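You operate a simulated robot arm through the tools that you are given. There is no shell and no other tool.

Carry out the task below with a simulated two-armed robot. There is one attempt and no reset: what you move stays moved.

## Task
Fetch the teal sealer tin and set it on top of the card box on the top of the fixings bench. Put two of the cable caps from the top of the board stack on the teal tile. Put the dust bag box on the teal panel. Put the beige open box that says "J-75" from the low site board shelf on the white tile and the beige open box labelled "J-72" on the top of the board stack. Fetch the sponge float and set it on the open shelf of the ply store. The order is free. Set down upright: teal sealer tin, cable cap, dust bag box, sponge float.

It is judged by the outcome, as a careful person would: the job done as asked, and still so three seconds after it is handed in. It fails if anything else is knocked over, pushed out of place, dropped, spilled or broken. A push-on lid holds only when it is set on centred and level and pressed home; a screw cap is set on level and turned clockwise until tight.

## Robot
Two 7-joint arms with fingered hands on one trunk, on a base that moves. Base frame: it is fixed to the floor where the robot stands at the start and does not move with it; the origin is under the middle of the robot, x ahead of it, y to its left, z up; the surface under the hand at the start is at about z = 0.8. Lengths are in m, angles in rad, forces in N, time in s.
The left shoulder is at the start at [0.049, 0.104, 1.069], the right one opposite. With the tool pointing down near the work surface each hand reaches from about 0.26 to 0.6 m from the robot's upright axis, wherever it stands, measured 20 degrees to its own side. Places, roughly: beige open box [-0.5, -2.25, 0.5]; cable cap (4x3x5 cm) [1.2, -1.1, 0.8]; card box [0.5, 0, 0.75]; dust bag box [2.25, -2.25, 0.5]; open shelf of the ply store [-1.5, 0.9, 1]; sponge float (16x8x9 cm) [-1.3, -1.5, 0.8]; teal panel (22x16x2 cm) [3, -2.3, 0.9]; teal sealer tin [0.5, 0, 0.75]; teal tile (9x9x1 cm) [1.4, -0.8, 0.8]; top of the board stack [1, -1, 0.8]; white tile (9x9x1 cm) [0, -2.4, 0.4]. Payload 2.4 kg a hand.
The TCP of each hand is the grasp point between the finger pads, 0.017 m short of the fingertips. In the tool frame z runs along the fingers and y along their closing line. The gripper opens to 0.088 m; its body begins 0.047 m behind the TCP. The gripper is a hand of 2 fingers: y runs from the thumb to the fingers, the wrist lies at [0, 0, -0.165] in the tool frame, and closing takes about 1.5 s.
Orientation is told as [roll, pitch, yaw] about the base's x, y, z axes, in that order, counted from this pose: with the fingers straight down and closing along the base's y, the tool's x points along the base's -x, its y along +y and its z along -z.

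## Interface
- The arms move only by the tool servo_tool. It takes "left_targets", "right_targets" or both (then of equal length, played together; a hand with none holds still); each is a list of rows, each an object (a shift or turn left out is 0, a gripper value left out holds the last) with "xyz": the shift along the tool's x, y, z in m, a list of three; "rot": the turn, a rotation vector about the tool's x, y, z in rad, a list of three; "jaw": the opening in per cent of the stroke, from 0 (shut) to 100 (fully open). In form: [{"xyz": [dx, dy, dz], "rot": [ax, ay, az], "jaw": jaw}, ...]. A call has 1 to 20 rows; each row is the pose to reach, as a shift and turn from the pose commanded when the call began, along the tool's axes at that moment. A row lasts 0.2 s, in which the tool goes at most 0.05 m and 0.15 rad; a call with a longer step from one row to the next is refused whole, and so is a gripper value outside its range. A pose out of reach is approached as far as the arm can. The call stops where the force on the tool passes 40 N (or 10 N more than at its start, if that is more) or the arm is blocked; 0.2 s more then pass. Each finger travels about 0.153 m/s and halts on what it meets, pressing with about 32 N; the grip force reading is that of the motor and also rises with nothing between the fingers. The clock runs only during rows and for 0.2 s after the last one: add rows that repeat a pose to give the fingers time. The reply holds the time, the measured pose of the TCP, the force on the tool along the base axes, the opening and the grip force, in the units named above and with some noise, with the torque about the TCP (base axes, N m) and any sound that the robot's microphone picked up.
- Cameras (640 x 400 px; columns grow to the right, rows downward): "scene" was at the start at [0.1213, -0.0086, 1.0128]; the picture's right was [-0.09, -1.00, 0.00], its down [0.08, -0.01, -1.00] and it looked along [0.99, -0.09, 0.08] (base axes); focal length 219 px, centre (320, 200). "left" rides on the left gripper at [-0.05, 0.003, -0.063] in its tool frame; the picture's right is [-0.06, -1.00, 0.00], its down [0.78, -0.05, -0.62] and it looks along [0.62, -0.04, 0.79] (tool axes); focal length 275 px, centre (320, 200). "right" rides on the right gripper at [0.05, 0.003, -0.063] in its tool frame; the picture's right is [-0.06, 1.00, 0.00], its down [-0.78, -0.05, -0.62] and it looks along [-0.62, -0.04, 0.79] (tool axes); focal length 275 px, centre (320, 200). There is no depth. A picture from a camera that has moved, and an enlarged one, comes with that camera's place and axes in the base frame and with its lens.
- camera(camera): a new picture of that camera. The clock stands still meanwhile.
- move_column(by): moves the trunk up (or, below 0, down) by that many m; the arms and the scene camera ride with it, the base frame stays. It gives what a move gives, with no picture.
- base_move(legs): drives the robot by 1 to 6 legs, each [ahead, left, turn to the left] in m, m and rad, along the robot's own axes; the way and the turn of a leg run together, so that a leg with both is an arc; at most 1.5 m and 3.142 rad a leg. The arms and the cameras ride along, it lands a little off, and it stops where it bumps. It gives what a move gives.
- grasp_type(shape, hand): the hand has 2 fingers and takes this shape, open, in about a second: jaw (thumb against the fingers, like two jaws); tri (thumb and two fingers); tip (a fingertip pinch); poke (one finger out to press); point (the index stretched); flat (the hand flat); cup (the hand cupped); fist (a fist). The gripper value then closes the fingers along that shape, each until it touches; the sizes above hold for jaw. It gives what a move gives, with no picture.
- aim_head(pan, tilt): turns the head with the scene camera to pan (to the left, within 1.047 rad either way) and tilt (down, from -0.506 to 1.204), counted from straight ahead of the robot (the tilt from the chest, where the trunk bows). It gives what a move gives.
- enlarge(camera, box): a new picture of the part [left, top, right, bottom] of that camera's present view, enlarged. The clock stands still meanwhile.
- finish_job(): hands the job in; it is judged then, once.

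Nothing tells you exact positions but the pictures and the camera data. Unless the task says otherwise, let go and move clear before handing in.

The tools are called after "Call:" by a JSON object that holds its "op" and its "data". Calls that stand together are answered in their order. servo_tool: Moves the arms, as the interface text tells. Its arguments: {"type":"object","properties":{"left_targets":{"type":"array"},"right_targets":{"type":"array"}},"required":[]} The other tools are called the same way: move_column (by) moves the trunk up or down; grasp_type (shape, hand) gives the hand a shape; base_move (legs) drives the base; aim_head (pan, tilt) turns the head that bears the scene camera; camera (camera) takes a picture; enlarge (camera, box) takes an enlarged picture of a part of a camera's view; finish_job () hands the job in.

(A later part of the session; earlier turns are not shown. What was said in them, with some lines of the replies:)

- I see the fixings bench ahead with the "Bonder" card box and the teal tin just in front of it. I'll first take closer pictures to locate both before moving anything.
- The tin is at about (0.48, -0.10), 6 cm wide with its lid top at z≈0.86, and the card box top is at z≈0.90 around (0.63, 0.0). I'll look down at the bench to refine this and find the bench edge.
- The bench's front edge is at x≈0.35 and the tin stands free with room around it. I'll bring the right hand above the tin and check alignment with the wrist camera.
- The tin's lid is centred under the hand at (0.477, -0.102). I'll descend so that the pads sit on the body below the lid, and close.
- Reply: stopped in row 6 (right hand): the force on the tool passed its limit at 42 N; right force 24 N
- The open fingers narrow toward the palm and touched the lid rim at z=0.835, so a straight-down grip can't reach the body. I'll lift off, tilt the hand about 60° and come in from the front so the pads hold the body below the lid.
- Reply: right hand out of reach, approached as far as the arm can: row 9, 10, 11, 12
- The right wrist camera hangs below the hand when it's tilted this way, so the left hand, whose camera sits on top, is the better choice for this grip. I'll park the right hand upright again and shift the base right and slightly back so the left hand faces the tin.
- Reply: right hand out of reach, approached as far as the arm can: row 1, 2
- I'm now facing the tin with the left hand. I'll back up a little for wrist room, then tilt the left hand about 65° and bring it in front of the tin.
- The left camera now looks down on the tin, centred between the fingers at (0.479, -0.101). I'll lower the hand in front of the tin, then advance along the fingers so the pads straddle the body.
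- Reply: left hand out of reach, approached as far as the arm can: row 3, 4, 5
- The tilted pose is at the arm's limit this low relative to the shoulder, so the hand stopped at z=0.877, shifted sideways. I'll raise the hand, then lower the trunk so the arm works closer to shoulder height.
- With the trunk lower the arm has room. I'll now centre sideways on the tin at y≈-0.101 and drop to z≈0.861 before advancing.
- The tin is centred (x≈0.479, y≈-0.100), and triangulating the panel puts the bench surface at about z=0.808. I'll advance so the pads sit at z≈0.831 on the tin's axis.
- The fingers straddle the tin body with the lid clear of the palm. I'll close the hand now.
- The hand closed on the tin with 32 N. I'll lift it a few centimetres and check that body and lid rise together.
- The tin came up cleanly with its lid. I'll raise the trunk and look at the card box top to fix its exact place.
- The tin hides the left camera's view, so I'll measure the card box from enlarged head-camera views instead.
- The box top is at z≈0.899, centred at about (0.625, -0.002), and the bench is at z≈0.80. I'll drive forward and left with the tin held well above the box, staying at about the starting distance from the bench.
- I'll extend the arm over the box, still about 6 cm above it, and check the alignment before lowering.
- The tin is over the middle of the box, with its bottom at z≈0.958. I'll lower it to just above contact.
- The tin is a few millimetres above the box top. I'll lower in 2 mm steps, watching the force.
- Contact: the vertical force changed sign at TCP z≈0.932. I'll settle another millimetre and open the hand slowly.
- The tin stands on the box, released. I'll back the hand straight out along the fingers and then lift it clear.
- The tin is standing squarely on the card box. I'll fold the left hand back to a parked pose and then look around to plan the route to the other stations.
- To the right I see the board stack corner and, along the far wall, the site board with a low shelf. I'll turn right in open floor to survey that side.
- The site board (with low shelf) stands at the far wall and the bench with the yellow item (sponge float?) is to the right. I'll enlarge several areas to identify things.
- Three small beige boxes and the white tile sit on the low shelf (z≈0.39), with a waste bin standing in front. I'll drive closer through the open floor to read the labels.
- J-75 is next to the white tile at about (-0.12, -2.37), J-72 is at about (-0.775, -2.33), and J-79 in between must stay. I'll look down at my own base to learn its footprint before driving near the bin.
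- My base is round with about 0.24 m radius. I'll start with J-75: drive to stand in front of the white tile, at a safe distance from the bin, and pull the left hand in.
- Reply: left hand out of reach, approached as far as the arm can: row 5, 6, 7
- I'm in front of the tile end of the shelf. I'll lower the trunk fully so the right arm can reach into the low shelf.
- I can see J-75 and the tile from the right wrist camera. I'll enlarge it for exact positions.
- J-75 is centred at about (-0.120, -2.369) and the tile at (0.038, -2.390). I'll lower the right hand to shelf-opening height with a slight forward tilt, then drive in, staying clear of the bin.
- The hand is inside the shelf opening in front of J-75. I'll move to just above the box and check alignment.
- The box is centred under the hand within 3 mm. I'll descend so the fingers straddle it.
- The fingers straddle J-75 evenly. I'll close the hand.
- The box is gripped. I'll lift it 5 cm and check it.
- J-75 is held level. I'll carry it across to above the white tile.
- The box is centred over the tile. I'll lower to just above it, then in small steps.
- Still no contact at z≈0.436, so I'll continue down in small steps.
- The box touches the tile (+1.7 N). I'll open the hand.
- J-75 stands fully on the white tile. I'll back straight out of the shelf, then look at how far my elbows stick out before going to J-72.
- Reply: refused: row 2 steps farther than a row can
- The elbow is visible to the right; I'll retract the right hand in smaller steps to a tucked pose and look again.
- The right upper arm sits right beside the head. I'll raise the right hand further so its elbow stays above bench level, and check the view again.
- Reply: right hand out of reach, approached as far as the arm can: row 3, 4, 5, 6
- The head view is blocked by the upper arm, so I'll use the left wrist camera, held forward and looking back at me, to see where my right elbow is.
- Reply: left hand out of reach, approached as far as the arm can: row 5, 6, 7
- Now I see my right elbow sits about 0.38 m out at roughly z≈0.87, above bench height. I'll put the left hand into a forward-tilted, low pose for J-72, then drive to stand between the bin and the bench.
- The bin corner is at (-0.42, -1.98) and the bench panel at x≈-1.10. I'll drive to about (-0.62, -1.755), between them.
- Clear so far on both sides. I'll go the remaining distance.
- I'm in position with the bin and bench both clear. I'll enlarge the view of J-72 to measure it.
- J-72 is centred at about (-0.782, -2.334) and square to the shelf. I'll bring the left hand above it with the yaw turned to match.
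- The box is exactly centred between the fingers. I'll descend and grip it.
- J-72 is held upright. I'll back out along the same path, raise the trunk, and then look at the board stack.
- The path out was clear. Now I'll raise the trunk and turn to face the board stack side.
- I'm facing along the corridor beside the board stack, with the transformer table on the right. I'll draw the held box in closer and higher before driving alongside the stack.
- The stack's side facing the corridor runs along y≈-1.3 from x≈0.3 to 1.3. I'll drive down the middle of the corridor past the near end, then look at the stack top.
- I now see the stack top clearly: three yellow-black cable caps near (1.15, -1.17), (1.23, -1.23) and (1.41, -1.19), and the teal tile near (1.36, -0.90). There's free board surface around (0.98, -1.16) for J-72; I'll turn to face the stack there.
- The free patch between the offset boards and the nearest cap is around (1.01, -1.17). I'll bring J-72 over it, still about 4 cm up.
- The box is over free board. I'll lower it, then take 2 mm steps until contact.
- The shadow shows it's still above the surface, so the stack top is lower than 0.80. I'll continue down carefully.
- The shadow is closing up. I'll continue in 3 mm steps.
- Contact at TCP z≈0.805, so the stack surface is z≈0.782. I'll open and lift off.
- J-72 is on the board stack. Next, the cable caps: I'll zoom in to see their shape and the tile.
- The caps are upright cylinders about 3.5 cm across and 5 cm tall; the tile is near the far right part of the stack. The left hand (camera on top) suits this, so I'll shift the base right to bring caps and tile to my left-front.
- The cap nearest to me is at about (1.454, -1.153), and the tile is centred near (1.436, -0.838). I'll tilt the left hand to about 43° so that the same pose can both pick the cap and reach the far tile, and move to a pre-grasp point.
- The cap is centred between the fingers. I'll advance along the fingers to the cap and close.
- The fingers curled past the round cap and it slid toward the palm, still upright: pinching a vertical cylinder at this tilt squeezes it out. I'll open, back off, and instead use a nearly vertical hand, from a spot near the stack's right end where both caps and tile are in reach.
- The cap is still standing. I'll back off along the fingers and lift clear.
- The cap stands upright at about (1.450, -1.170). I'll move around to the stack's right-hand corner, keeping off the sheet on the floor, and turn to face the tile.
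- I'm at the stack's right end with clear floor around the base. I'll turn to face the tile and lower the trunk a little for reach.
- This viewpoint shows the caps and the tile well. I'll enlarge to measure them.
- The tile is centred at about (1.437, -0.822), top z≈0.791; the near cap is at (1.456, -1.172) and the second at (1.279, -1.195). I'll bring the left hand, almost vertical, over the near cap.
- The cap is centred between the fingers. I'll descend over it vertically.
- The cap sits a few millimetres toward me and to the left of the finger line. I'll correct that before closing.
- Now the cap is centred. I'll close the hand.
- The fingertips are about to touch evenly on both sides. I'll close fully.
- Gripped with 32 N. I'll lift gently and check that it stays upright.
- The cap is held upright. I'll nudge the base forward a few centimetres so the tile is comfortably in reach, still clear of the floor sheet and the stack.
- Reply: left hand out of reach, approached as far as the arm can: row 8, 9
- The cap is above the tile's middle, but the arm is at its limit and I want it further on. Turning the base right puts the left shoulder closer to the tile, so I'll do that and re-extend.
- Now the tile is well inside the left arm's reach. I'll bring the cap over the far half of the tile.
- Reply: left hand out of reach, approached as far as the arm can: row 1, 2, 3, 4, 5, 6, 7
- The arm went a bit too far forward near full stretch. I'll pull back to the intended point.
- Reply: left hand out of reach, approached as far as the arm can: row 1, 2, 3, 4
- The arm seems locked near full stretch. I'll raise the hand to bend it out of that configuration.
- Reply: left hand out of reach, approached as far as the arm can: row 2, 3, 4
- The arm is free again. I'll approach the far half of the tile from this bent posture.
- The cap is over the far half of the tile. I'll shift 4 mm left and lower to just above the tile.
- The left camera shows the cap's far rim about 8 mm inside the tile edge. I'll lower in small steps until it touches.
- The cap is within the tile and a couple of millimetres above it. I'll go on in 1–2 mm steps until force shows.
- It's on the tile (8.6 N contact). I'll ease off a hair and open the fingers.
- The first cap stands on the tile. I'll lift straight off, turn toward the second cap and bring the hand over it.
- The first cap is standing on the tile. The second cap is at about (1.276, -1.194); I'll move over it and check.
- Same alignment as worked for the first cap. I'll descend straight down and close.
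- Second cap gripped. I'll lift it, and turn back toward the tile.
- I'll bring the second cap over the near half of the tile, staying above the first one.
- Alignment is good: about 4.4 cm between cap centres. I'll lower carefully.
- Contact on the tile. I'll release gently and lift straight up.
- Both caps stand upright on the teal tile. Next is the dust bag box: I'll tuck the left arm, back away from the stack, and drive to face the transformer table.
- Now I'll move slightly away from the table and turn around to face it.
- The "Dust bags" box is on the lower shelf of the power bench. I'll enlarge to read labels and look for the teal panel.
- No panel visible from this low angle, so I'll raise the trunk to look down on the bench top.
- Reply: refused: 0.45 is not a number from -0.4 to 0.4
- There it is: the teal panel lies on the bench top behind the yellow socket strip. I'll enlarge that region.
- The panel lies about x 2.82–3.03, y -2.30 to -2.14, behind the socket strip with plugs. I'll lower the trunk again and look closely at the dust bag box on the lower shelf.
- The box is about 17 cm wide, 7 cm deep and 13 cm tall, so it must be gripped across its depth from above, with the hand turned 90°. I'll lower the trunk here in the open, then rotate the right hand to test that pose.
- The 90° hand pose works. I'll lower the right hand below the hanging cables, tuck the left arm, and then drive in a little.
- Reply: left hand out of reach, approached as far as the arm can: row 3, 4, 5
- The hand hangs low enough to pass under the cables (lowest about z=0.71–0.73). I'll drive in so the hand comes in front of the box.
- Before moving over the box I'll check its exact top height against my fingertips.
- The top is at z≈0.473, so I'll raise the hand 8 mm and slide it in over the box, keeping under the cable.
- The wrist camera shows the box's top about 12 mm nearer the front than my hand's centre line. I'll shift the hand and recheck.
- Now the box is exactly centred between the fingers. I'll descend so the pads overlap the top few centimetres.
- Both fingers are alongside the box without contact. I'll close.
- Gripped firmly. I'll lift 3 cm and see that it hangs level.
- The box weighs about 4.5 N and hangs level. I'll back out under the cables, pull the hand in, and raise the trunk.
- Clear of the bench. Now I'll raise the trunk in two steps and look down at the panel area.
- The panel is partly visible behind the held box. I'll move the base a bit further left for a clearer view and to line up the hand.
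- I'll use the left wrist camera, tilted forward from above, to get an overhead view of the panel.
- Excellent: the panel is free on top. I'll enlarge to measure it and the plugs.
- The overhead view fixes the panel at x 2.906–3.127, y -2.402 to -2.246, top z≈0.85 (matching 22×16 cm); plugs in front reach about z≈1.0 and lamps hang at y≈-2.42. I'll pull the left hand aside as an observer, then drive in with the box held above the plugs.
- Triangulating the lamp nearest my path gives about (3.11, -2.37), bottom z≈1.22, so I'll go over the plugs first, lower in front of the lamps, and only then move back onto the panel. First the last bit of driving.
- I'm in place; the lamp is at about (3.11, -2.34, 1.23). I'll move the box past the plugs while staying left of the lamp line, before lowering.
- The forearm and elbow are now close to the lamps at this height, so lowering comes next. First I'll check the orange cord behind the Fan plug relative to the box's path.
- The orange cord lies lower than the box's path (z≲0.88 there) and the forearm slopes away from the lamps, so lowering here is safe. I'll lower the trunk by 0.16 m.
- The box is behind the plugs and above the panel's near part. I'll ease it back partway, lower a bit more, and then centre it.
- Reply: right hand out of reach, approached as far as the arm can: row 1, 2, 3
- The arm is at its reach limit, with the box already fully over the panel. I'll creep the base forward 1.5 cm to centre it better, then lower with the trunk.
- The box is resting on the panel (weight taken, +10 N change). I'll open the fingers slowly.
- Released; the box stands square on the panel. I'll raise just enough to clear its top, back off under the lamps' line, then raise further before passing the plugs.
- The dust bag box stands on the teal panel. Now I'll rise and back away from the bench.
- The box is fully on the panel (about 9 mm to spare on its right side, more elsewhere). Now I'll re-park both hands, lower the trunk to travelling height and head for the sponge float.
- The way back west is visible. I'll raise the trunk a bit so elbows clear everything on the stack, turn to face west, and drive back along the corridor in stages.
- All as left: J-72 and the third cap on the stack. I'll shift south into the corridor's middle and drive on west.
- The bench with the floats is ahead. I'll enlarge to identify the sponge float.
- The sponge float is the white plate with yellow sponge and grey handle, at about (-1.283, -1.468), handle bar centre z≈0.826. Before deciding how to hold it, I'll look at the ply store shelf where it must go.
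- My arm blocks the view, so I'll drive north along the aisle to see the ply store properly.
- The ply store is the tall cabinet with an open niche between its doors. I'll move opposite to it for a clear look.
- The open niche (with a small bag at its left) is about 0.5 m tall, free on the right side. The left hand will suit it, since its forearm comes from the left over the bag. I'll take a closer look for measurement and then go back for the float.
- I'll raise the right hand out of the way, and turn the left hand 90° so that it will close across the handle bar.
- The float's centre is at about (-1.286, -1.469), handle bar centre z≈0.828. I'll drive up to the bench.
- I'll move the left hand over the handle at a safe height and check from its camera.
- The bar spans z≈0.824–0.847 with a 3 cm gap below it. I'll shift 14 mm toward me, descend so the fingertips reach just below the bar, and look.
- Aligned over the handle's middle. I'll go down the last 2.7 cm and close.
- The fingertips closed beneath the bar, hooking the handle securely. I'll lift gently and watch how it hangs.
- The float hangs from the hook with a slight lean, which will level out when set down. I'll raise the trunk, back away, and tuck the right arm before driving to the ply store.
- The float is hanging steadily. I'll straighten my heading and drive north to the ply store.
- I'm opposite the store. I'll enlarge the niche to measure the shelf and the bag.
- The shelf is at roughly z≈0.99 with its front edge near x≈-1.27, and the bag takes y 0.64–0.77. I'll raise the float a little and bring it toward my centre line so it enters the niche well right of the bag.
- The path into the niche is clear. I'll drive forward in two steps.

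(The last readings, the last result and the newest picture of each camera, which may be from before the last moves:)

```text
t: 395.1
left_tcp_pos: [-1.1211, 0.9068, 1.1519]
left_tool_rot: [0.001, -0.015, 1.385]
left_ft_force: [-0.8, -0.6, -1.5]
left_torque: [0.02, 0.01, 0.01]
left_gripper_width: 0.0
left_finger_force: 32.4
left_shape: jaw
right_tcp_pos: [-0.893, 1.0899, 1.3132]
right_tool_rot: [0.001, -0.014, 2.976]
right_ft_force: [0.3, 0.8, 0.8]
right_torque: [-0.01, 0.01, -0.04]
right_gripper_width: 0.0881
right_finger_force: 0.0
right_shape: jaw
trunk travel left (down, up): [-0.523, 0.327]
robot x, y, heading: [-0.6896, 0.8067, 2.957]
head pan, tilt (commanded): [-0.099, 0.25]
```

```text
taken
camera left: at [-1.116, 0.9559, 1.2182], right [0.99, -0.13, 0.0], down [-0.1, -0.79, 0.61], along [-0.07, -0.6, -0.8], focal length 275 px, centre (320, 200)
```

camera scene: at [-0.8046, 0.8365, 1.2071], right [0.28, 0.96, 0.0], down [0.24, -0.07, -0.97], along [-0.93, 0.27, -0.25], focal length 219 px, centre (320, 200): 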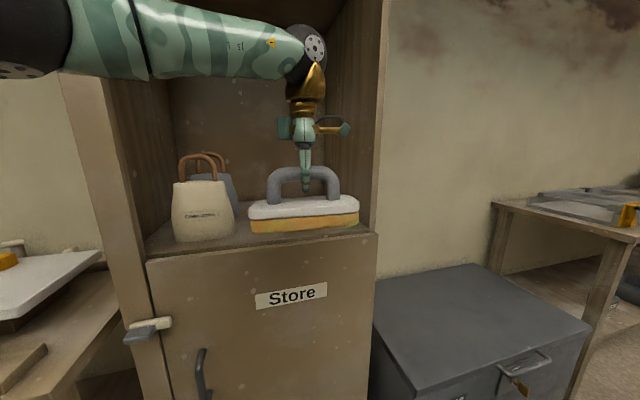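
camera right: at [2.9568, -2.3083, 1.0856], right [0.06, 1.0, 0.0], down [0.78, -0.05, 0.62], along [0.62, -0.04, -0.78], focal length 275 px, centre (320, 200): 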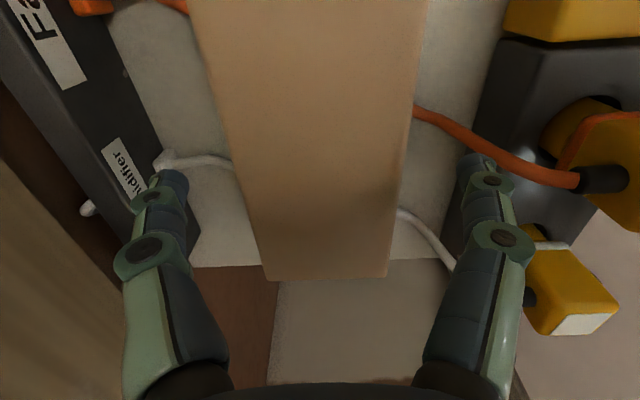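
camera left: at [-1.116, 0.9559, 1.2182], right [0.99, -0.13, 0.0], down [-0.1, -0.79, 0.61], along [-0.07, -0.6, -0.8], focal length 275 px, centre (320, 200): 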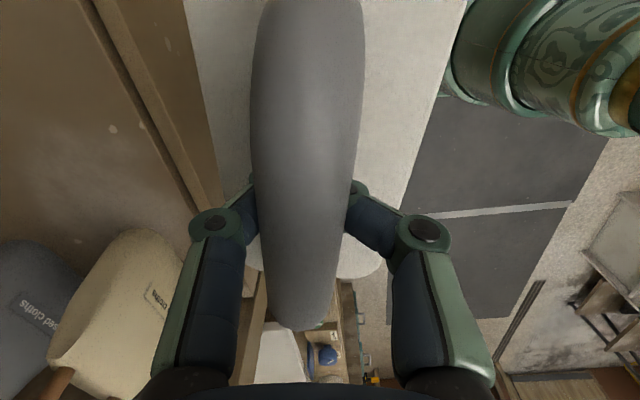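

There are two bags at the left of the niche, both left of y≈0.78. The float is heading into the free right part. I'll drive the remaining 18 cm.

Call:
{"op": "base_move", "data": {"legs": [[0.17, 0.01, 0]]}}

Call:
{"op": "camera", "data": {"camera": "scene"}}

Call:
{"op": "camera", "data": {"camera": "left"}}

```text
t: 396.6
left_tcp_pos: [-1.2897, 0.9256, 1.1539]
left_tool_rot: [-0.001, -0.015, 1.386]
left_ft_force: [-0.2, 0.9, -1.9]
left_torque: [0.01, -0.01, 0.0]
left_gripper_width: 0.0001
left_finger_force: 32.0
left_shape: jaw
right_tcp_pos: [-1.0605, 1.1103, 1.3127]
right_tool_rot: [0.0, -0.012, 2.979]
right_ft_force: [-0.4, 0.0, 0.1]
right_torque: [0.0, 0.01, -0.03]
right_gripper_width: 0.0879
right_finger_force: 0.0
right_shape: jaw
trunk travel left (down, up): [-0.523, 0.327]
robot x, y, heading: [-0.855, 0.8278, 2.961]
head pan, tilt (commanded): [-0.099, 0.25]
```

```text
taken
camera scene: at [-0.9719, 0.8567, 1.2071], right [0.28, 0.96, 0.0], down [0.24, -0.07, -0.97], along [-0.93, 0.27, -0.25], focal length 219 px, centre (320, 200)
```

scene: 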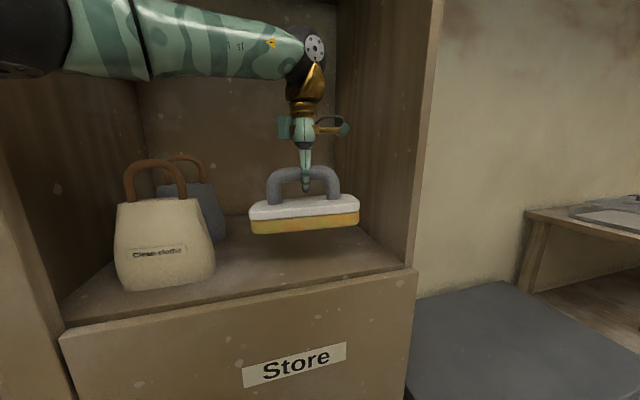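

```text
taken
camera left: at [-1.2837, 0.9754, 1.2181], right [0.99, -0.12, 0.0], down [-0.1, -0.79, 0.61], along [-0.07, -0.6, -0.8], focal length 275 px, centre (320, 200)
```

left: 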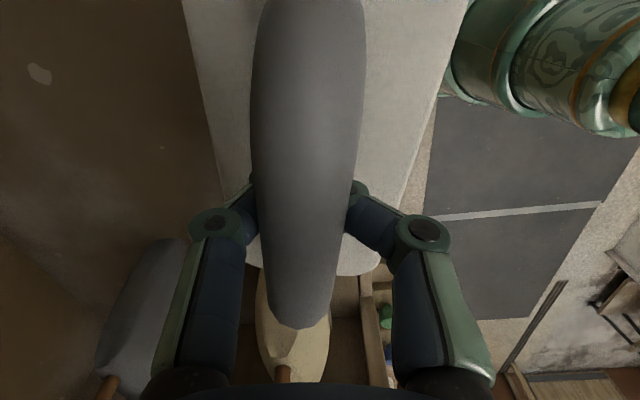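

The float is at the niche mouth. I'll extend it in by about 10 cm and square it up.

Call:
{"op": "servo_tool", "data": {"left_targets": [{"xyz": [0, 0.02, 0], "rot": [0, 0, -0.04]}, {"xyz": [0, 0.042, 0], "rot": [0, 0, -0.08]}, {"xyz": [0, 0.064, 0], "rot": [0, 0, -0.12]}, {"xyz": [0, 0.086, 0], "rot": [0, 0, -0.16]}, {"xyz": [0, 0.102, 0], "rot": [0, 0, -0.18]}, {"xyz": [0, 0.102, 0], "rot": [0, 0, -0.18]}]}}

Call:
{"op": "camera", "data": {"camera": "scene"}}

Call:
{"op": "camera", "data": {"camera": "left"}}

```text
t: 398.0
left_tcp_pos: [-1.3632, 0.9264, 1.1482]
left_tool_rot: [-0.002, -0.016, 1.565]
left_ft_force: [-0.2, -0.7, -2.0]
left_torque: [0.0, 0.01, 0.02]
left_gripper_width: 0.0
left_finger_force: 31.6
left_shape: jaw
left hand out of reach, approached as far as the arm can: row 4, 5, 6
right_tcp_pos: [-1.0599, 1.1097, 1.3142]
right_tool_rot: [0.002, -0.013, 2.978]
right_ft_force: [-0.2, -0.9, -0.9]
right_torque: [0.0, -0.01, -0.01]
right_gripper_width: 0.0882
right_finger_force: 0.1
right_shape: jaw
trunk travel left (down, up): [-0.523, 0.327]
robot x, y, heading: [-0.8521, 0.8257, 2.956]
head pan, tilt (commanded): [-0.099, 0.25]
```

```text
taken
camera scene: at [-0.9708, 0.8565, 1.2072], right [0.28, 0.96, 0.0], down [0.24, -0.07, -0.97], along [-0.93, 0.27, -0.25], focal length 219 px, centre (320, 200)
```

scene: 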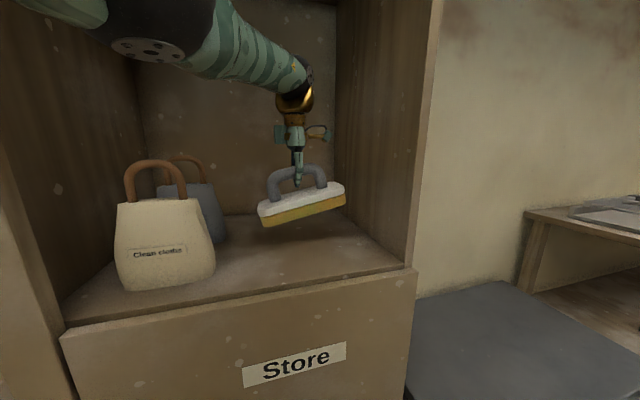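

```text
taken
camera left: at [-1.3673, 0.977, 1.2127], right [1.0, 0.06, 0.0], down [0.04, -0.79, 0.61], along [0.04, -0.61, -0.8], focal length 275 px, centre (320, 200)
```

left: 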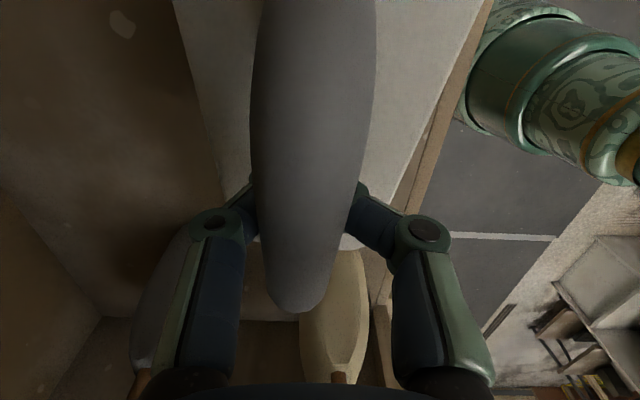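

The arm is at full reach and the float leans, its left end lower. I'll bring the base 4 cm closer and then lower slowly with the trunk so it settles flat.

Call:
{"op": "base_move", "data": {"legs": [[0.04, 0, 0]]}}

Call:
{"op": "move_column", "data": {"by": -0.05}}

Call:
{"op": "enlarge", "data": {"camera": "scene", "box": [180, 110, 420, 290]}}

Call:
{"op": "camera", "data": {"camera": "left"}}

```text
t: 398.8
left_tcp_pos: [-1.4051, 0.9338, 1.1453]
left_tool_rot: [-0.004, -0.015, 1.565]
left_ft_force: [-0.6, -1.0, -1.3]
left_torque: [-0.01, 0.01, -0.01]
left_gripper_width: 0.0002
left_finger_force: 32.4
left_shape: jaw
right_tcp_pos: [-1.0996, 1.1166, 1.3142]
right_tool_rot: [0.002, -0.013, 2.98]
right_ft_force: [-0.6, 0.1, 0.3]
right_torque: [0.05, 0.04, 0.0]
right_gripper_width: 0.0881
right_finger_force: 0.1
right_shape: jaw
trunk travel left (down, up): [-0.523, 0.327]
robot x, y, heading: [-0.8906, 0.8333, 2.959]
head pan, tilt (commanded): [-0.099, 0.25]
```

```text
t: 399.8
left_tcp_pos: [-1.4028, 0.9342, 1.0978]
left_tool_rot: [-0.002, -0.016, 1.567]
left_ft_force: [0.0, 0.0, -0.7]
left_torque: [0.04, -0.01, -0.03]
left_gripper_width: 0.0002
left_finger_force: 31.7
left_shape: jaw
right_tcp_pos: [-1.0977, 1.117, 1.2636]
right_tool_rot: [0.0, -0.014, 2.979]
right_ft_force: [-0.1, -0.2, -1.2]
right_torque: [-0.02, 0.0, 0.02]
right_gripper_width: 0.088
right_finger_force: 0.0
right_shape: jaw
trunk travel left (down, up): [-0.473, 0.377]
robot x, y, heading: [-0.8933, 0.8334, 2.954]
head pan, tilt (commanded): [-0.099, 0.25]
```

```text
2.22 times, centred on (300, 200) of scene
camera zoom: at [-1.0104, 0.8637, 1.1569], right [0.28, 0.96, 0.0], down [0.24, -0.07, -0.97], along [-0.93, 0.27, -0.25], focal length 487 px, centre (364, 200)
```

zoom: 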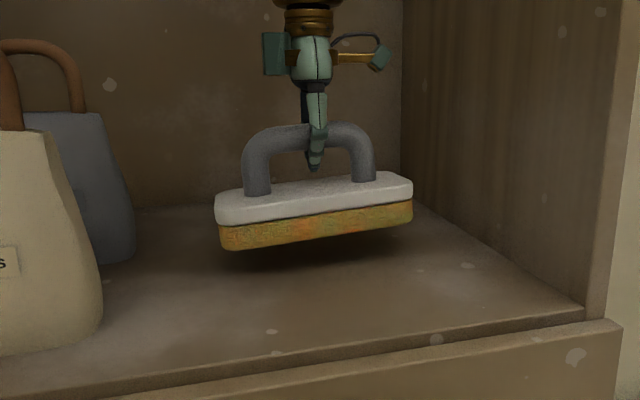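

```text
taken
camera left: at [-1.4061, 0.9839, 1.1631], right [1.0, 0.06, 0.0], down [0.04, -0.79, 0.61], along [0.04, -0.61, -0.8], focal length 275 px, centre (320, 200)
```

left: 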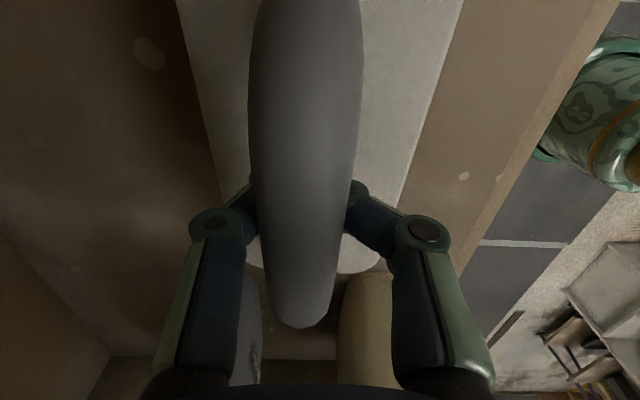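

It's close to the shelf with plenty of room around. I'll continue lowering in small steps.

Call:
{"op": "move_column", "data": {"by": -0.02}}

Call:
{"op": "enlarge", "data": {"camera": "scene", "box": [240, 130, 400, 250]}}

Call:
{"op": "move_column", "data": {"by": -0.01}}

Call:
{"op": "enlarge", "data": {"camera": "scene", "box": [240, 130, 400, 250]}}

```text
t: 400.4
left_tcp_pos: [-1.4027, 0.9358, 1.0774]
left_tool_rot: [-0.002, -0.015, 1.568]
left_ft_force: [0.4, 0.1, -0.3]
left_torque: [-0.04, 0.0, -0.01]
left_gripper_width: 0.0
left_finger_force: 31.9
left_shape: jaw
right_tcp_pos: [-1.0983, 1.1173, 1.2444]
right_tool_rot: [0.001, -0.014, 2.979]
right_ft_force: [-0.5, 0.9, 0.0]
right_torque: [0.0, -0.01, -0.01]
right_gripper_width: 0.0877
right_finger_force: 0.1
right_shape: jaw
trunk travel left (down, up): [-0.453, 0.397]
robot x, y, heading: [-0.8965, 0.8298, 2.96]
head pan, tilt (commanded): [-0.099, 0.25]
```

```text
3.33 times, centred on (320, 190) of scene
camera zoom: at [-1.0109, 0.8637, 1.1368], right [0.28, 0.96, 0.0], down [0.24, -0.07, -0.97], along [-0.93, 0.27, -0.25], focal length 730 px, centre (320, 233)
```

zoom: 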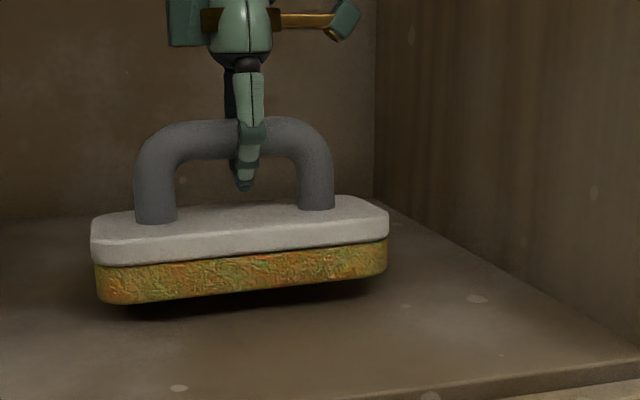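

```text
t: 401.0
left_tcp_pos: [-1.4014, 0.9342, 1.0674]
left_tool_rot: [-0.003, -0.016, 1.566]
left_ft_force: [0.1, 0.9, -1.0]
left_torque: [-0.03, -0.04, 0.02]
left_gripper_width: 0.0
left_finger_force: 32.1
left_shape: jaw
right_tcp_pos: [-1.0976, 1.1173, 1.2337]
right_tool_rot: [0.001, -0.014, 2.98]
right_ft_force: [-0.2, 0.5, -0.5]
right_torque: [-0.01, -0.01, 0.02]
right_gripper_width: 0.0879
right_finger_force: 0.0
right_shape: jaw
trunk travel left (down, up): [-0.443, 0.407]
robot x, y, heading: [-0.8929, 0.8374, 2.957]
head pan, tilt (commanded): [-0.099, 0.25]
```

```text
3.33 times, centred on (320, 190) of scene
camera zoom: at [-1.0111, 0.8638, 1.1267], right [0.28, 0.96, 0.0], down [0.24, -0.07, -0.97], along [-0.93, 0.27, -0.25], focal length 730 px, centre (320, 233)
```

zoom: 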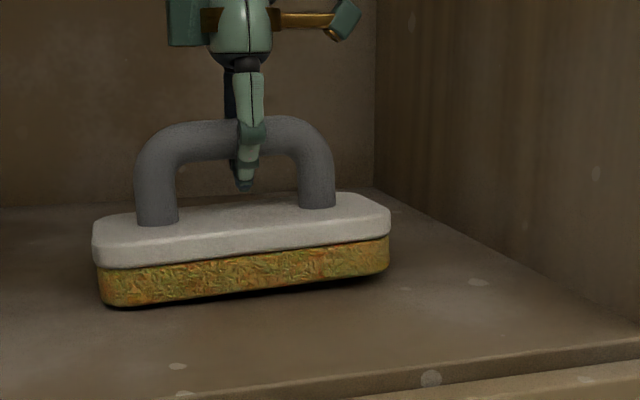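

Call:
{"op": "move_column", "data": {"by": -0.008}}

Call:
{"op": "enlarge", "data": {"camera": "scene", "box": [240, 130, 400, 250]}}

Call:
{"op": "move_column", "data": {"by": -0.006}}

Call:
{"op": "enlarge", "data": {"camera": "scene", "box": [240, 130, 400, 250]}}

```text
t: 401.6
left_tcp_pos: [-1.4027, 0.9332, 1.059]
left_tool_rot: [-0.003, -0.017, 1.567]
left_ft_force: [-0.1, -0.3, -0.5]
left_torque: [-0.03, 0.0, -0.04]
left_gripper_width: 0.0
left_finger_force: 31.8
left_shape: jaw
right_tcp_pos: [-1.0986, 1.1167, 1.2259]
right_tool_rot: [0.001, -0.013, 2.98]
right_ft_force: [0.0, 0.4, 0.0]
right_torque: [0.01, 0.0, 0.01]
right_gripper_width: 0.0879
right_finger_force: 0.0
right_shape: jaw
trunk travel left (down, up): [-0.435, 0.415]
robot x, y, heading: [-0.8925, 0.8359, 2.962]
head pan, tilt (commanded): [-0.099, 0.25]
```

```text
3.33 times, centred on (320, 190) of scene
camera zoom: at [-1.0112, 0.8638, 1.1187], right [0.28, 0.96, 0.0], down [0.24, -0.07, -0.97], along [-0.93, 0.27, -0.25], focal length 730 px, centre (320, 233)
```

zoom: 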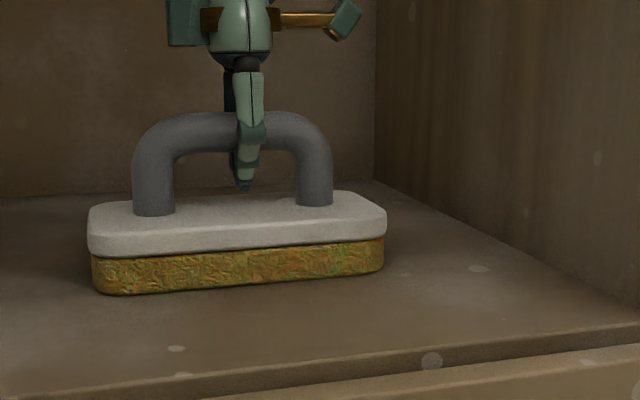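

```text
t: 402.1
left_tcp_pos: [-1.4023, 0.9339, 1.053]
left_tool_rot: [-0.002, -0.018, 1.565]
left_ft_force: [-0.1, 0.5, 0.0]
left_torque: [0.0, -0.03, 0.01]
left_gripper_width: 0.0001
left_finger_force: 31.5
left_shape: jaw
right_tcp_pos: [-1.0979, 1.1175, 1.2196]
right_tool_rot: [0.001, -0.015, 2.98]
right_ft_force: [0.4, 1.9, -0.1]
right_torque: [0.0, -0.03, 0.01]
right_gripper_width: 0.0878
right_finger_force: 0.1
right_shape: jaw
trunk travel left (down, up): [-0.429, 0.421]
robot x, y, heading: [-0.8941, 0.8322, 2.963]
head pan, tilt (commanded): [-0.099, 0.25]
```

```text
3.33 times, centred on (320, 190) of scene
camera zoom: at [-1.0113, 0.8639, 1.1126], right [0.28, 0.96, 0.0], down [0.24, -0.07, -0.97], along [-0.93, 0.27, -0.25], focal length 730 px, centre (320, 233)
```

zoom: 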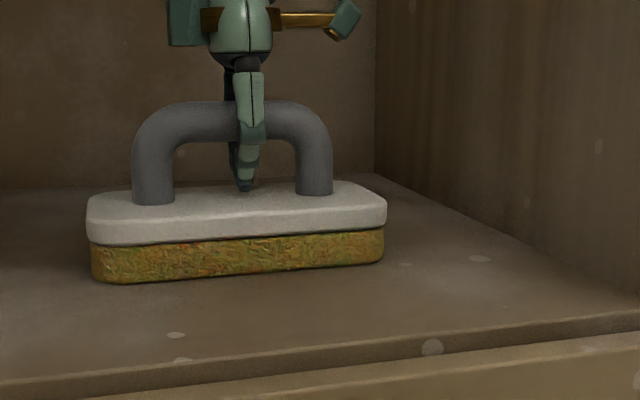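

The float now rests flat on the shelf and the hook is slack. I'll open the fingers and rise straight up.

Call:
{"op": "servo_tool", "data": {"left_targets": [{"jaw": 15}, {"jaw": 35}, {"jaw": 55}, {"jaw": 75}, {"jaw": 100}, {"jaw": 100}, {"jaw": 100}]}}

Call:
{"op": "enlarge", "data": {"camera": "scene", "box": [240, 130, 400, 250]}}

Call:
{"op": "camera", "data": {"camera": "left"}}

```text
t: 403.7
left_tcp_pos: [-1.4023, 0.9332, 1.0535]
left_tool_rot: [-0.003, -0.017, 1.565]
left_ft_force: [0.2, 0.0, 0.8]
left_torque: [0.0, 0.05, 0.05]
left_gripper_width: 0.0881
left_finger_force: 0.1
left_shape: jaw
right_tcp_pos: [-1.0984, 1.1172, 1.2205]
right_tool_rot: [0.003, -0.013, 2.979]
right_ft_force: [0.0, -0.4, -0.1]
right_torque: [-0.01, -0.01, 0.01]
right_gripper_width: 0.088
right_finger_force: 0.0
right_shape: jaw
trunk travel left (down, up): [-0.429, 0.421]
robot x, y, heading: [-0.8898, 0.8281, 2.962]
head pan, tilt (commanded): [-0.099, 0.25]
```

```text
3.33 times, centred on (320, 190) of scene
camera zoom: at [-1.0114, 0.8639, 1.1126], right [0.28, 0.96, 0.0], down [0.24, -0.07, -0.97], along [-0.93, 0.27, -0.25], focal length 730 px, centre (320, 233)
```

zoom: 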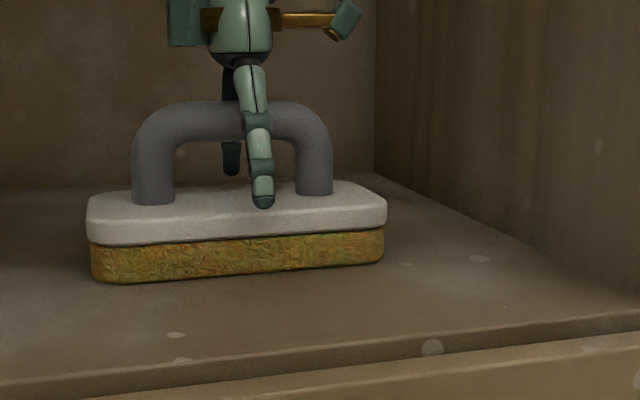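

```text
taken
camera left: at [-1.4062, 0.9838, 1.1188], right [1.0, 0.06, 0.0], down [0.04, -0.79, 0.61], along [0.04, -0.61, -0.8], focal length 275 px, centre (320, 200)
```

left: 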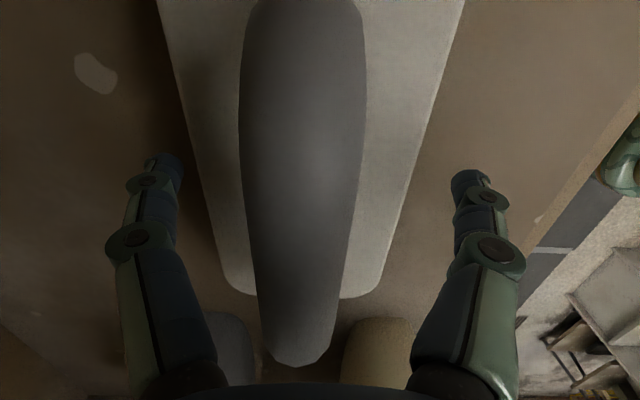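

The fingers are open and clear of the bar. I'll rise with the trunk and back out.

Call:
{"op": "move_column", "data": {"by": 0.09}}

Call:
{"op": "base_move", "data": {"legs": [[-0.4, 0, 0]]}}

Call:
{"op": "camera", "data": {"camera": "scene"}}

Call:
{"op": "enlarge", "data": {"camera": "scene", "box": [150, 100, 430, 260]}}

```text
t: 405.0
left_tcp_pos: [-1.4035, 0.934, 1.1434]
left_tool_rot: [-0.004, -0.015, 1.566]
left_ft_force: [1.1, -0.3, -0.4]
left_torque: [0.01, -0.01, -0.02]
left_gripper_width: 0.0878
left_finger_force: 0.0
left_shape: jaw
right_tcp_pos: [-1.0973, 1.1179, 1.3095]
right_tool_rot: [0.002, -0.014, 2.979]
right_ft_force: [-0.2, 0.1, -0.2]
right_torque: [-0.02, 0.0, -0.02]
right_gripper_width: 0.0879
right_finger_force: 0.1
right_shape: jaw
trunk travel left (down, up): [-0.519, 0.331]
robot x, y, heading: [-0.8928, 0.8322, 2.96]
head pan, tilt (commanded): [-0.099, 0.25]
```

```text
t: 407.4
left_tcp_pos: [-1.0142, 0.8669, 1.1441]
left_tool_rot: [-0.001, -0.016, 1.556]
left_ft_force: [0.6, 0.8, -0.1]
left_torque: [-0.03, 0.02, -0.02]
left_gripper_width: 0.0878
left_finger_force: 0.0
left_shape: jaw
right_tcp_pos: [-0.7077, 1.0462, 1.3102]
right_tool_rot: [0.001, -0.014, 2.968]
right_ft_force: [0.0, -0.2, 0.2]
right_torque: [0.02, -0.02, 0.03]
right_gripper_width: 0.0878
right_finger_force: 0.0
right_shape: jaw
trunk travel left (down, up): [-0.519, 0.331]
robot x, y, heading: [-0.5095, 0.7626, 2.951]
head pan, tilt (commanded): [-0.099, 0.25]
```

```text
taken
camera scene: at [-0.6226, 0.7923, 1.2032], right [0.29, 0.96, 0.0], down [0.24, -0.07, -0.97], along [-0.93, 0.28, -0.25], focal length 219 px, centre (320, 200)
```

scene: 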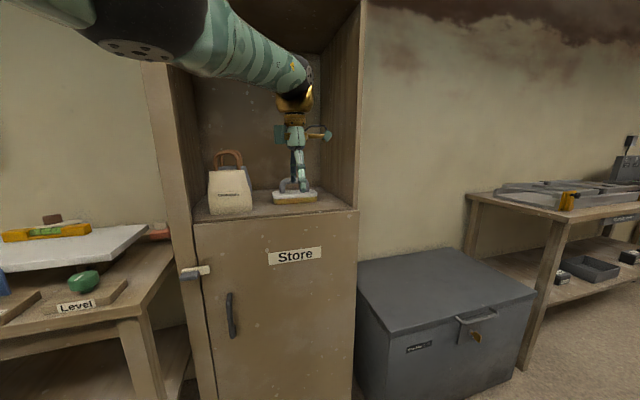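

```text
2.29 times, centred on (290, 180) of scene
camera zoom: at [-0.6226, 0.7923, 1.2032], right [0.29, 0.96, 0.0], down [0.24, -0.07, -0.97], along [-0.93, 0.28, -0.25], focal length 500 px, centre (389, 246)
```

zoom: 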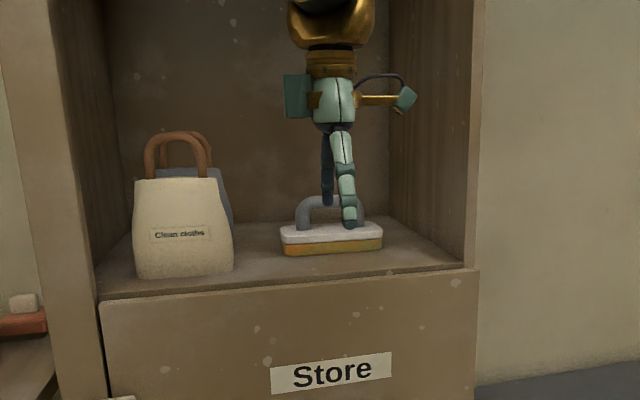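

The float stands upright on the open shelf. Before handing in, I'll turn around and verify the tin on the card box.

Call:
{"op": "base_move", "data": {"legs": [[-0.1, 0, 0], [0, 0, -2.95]]}}

Call:
{"op": "aim_head", "data": {"pan": -0.5, "tilt": 0.3}}

Call:
{"op": "camera", "data": {"camera": "scene"}}

```text
t: 415.3
left_tcp_pos: [0.1091, 0.7763, 1.1427]
left_tool_rot: [-0.001, -0.016, -1.318]
left_ft_force: [0.1, 0.4, 0.1]
left_torque: [0.0, 0.03, 0.03]
left_gripper_width: 0.0877
left_finger_force: 0.0
left_shape: jaw
right_tcp_pos: [-0.1384, 0.5196, 1.3089]
right_tool_rot: [0.002, -0.013, 0.096]
right_ft_force: [-0.1, -0.1, -0.1]
right_torque: [-0.01, 0.02, 0.01]
right_gripper_width: 0.0879
right_finger_force: 0.0
right_shape: jaw
trunk travel left (down, up): [-0.519, 0.331]
robot x, y, heading: [-0.4096, 0.7416, 0.083]
head pan, tilt (commanded): [-0.099, 0.25]
```

```text
t: 416.2
left_tcp_pos: [0.1081, 0.775, 1.1437]
left_tool_rot: [0.0, -0.016, -1.318]
left_ft_force: [-0.3, 0.4, 1.5]
left_torque: [0.0, 0.02, 0.0]
left_gripper_width: 0.088
left_finger_force: 0.0
left_shape: jaw
right_tcp_pos: [-0.1392, 0.5201, 1.3094]
right_tool_rot: [0.001, -0.015, 0.096]
right_ft_force: [-0.5, -0.5, 0.6]
right_torque: [-0.01, 0.0, -0.03]
right_gripper_width: 0.0881
right_finger_force: 0.1
right_shape: jaw
trunk travel left (down, up): [-0.519, 0.331]
robot x, y, heading: [-0.4109, 0.7463, 0.079]
head pan, tilt (commanded): [-0.499, 0.3]
```

```text
taken
camera scene: at [-0.2956, 0.7053, 1.1985], right [-0.41, -0.91, 0.0], down [-0.27, 0.12, -0.96], along [0.87, -0.39, -0.3], focal length 219 px, centre (320, 200)
```

scene: 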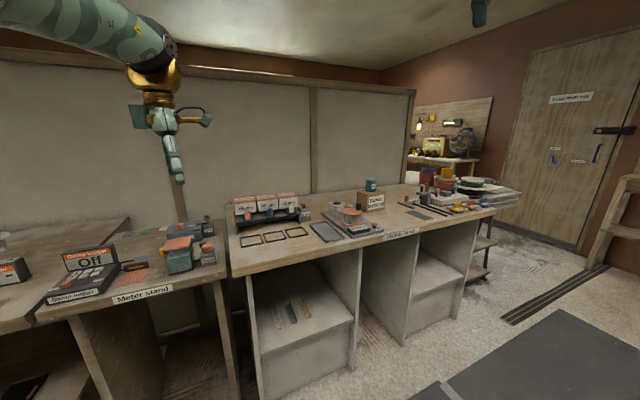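

Call:
{"op": "enlarge", "data": {"camera": "scene", "box": [310, 160, 530, 270]}}

Call:
{"op": "aim_head", "data": {"pan": -1.0, "tilt": 0.25}}

Call:
{"op": "camera", "data": {"camera": "scene"}}

```text
2.91 times, centred on (420, 215) of scene
camera zoom: at [-0.2956, 0.7053, 1.1985], right [-0.41, -0.91, 0.0], down [-0.27, 0.12, -0.96], along [0.87, -0.39, -0.3], focal length 637 px, centre (29, 156)
```

zoom: 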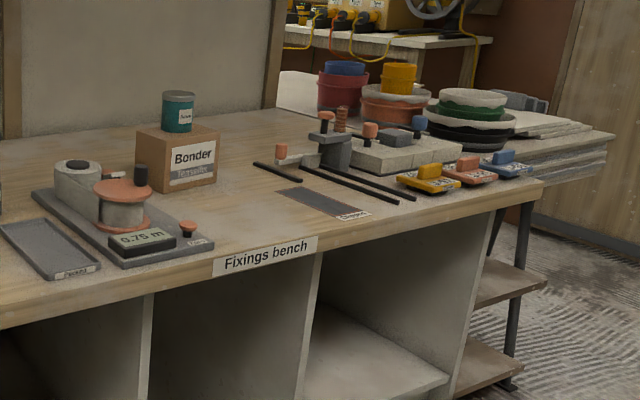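

```text
t: 417.1
left_tcp_pos: [0.1094, 0.775, 1.1424]
left_tool_rot: [-0.002, -0.016, -1.315]
left_ft_force: [-0.4, 0.1, -1.0]
left_torque: [-0.01, -0.02, 0.0]
left_gripper_width: 0.0878
left_finger_force: 0.0
left_shape: jaw
right_tcp_pos: [-0.1387, 0.5188, 1.3095]
right_tool_rot: [0.003, -0.015, 0.096]
right_ft_force: [-0.1, 0.0, -0.9]
right_torque: [0.02, -0.03, 0.02]
right_gripper_width: 0.0878
right_finger_force: 0.0
right_shape: jaw
trunk travel left (down, up): [-0.519, 0.331]
robot x, y, heading: [-0.4081, 0.7392, 0.077]
head pan, tilt (commanded): [-1.0, 0.25]
```

```text
taken
camera scene: at [-0.3243, 0.6691, 1.2032], right [-0.8, -0.61, 0.0], down [-0.15, 0.2, -0.97], along [0.59, -0.77, -0.25], focal length 219 px, centre (320, 200)
```

scene: 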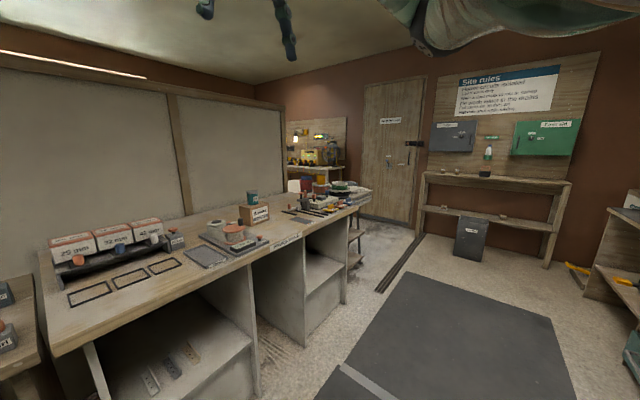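

The tin stands on the card box and everything else I can see from here is undisturbed. The caps, dust bag box, J-75, J-72 and float were each checked after release. Both hands are empty and clear, so I'll hand in the job.

Call:
{"op": "finish_job", "data": {}}

```text
The job is handed in.
```

I've handed the job in. All six moves are done, and I checked each item by camera after letting go. No result has come back yet.

- **Sealer tin:** it stands upright on top of the card box on the fixings bench. I looked at it again at the end.
- **Cable caps:** two stand upright on the teal tile, and the third is still on the board stack. My first try at one cap made it slide about 2 cm. It stayed upright, and I picked it up on the second try.
- **Dust bag box:** it stands on the teal panel. It sits a little off centre, with about 9 mm of panel left on its right side.
- **J-75 box:** it is on the white tile on the low site board shelf. J-79 was not touched.
- **J-72 box:** it is on the top of the board stack.
- **Sponge float:** it is upright on the open shelf of the ply store, to the right of the two cloth bags.

I saw nothing else knocked over or moved. Both hands are empty and clear.
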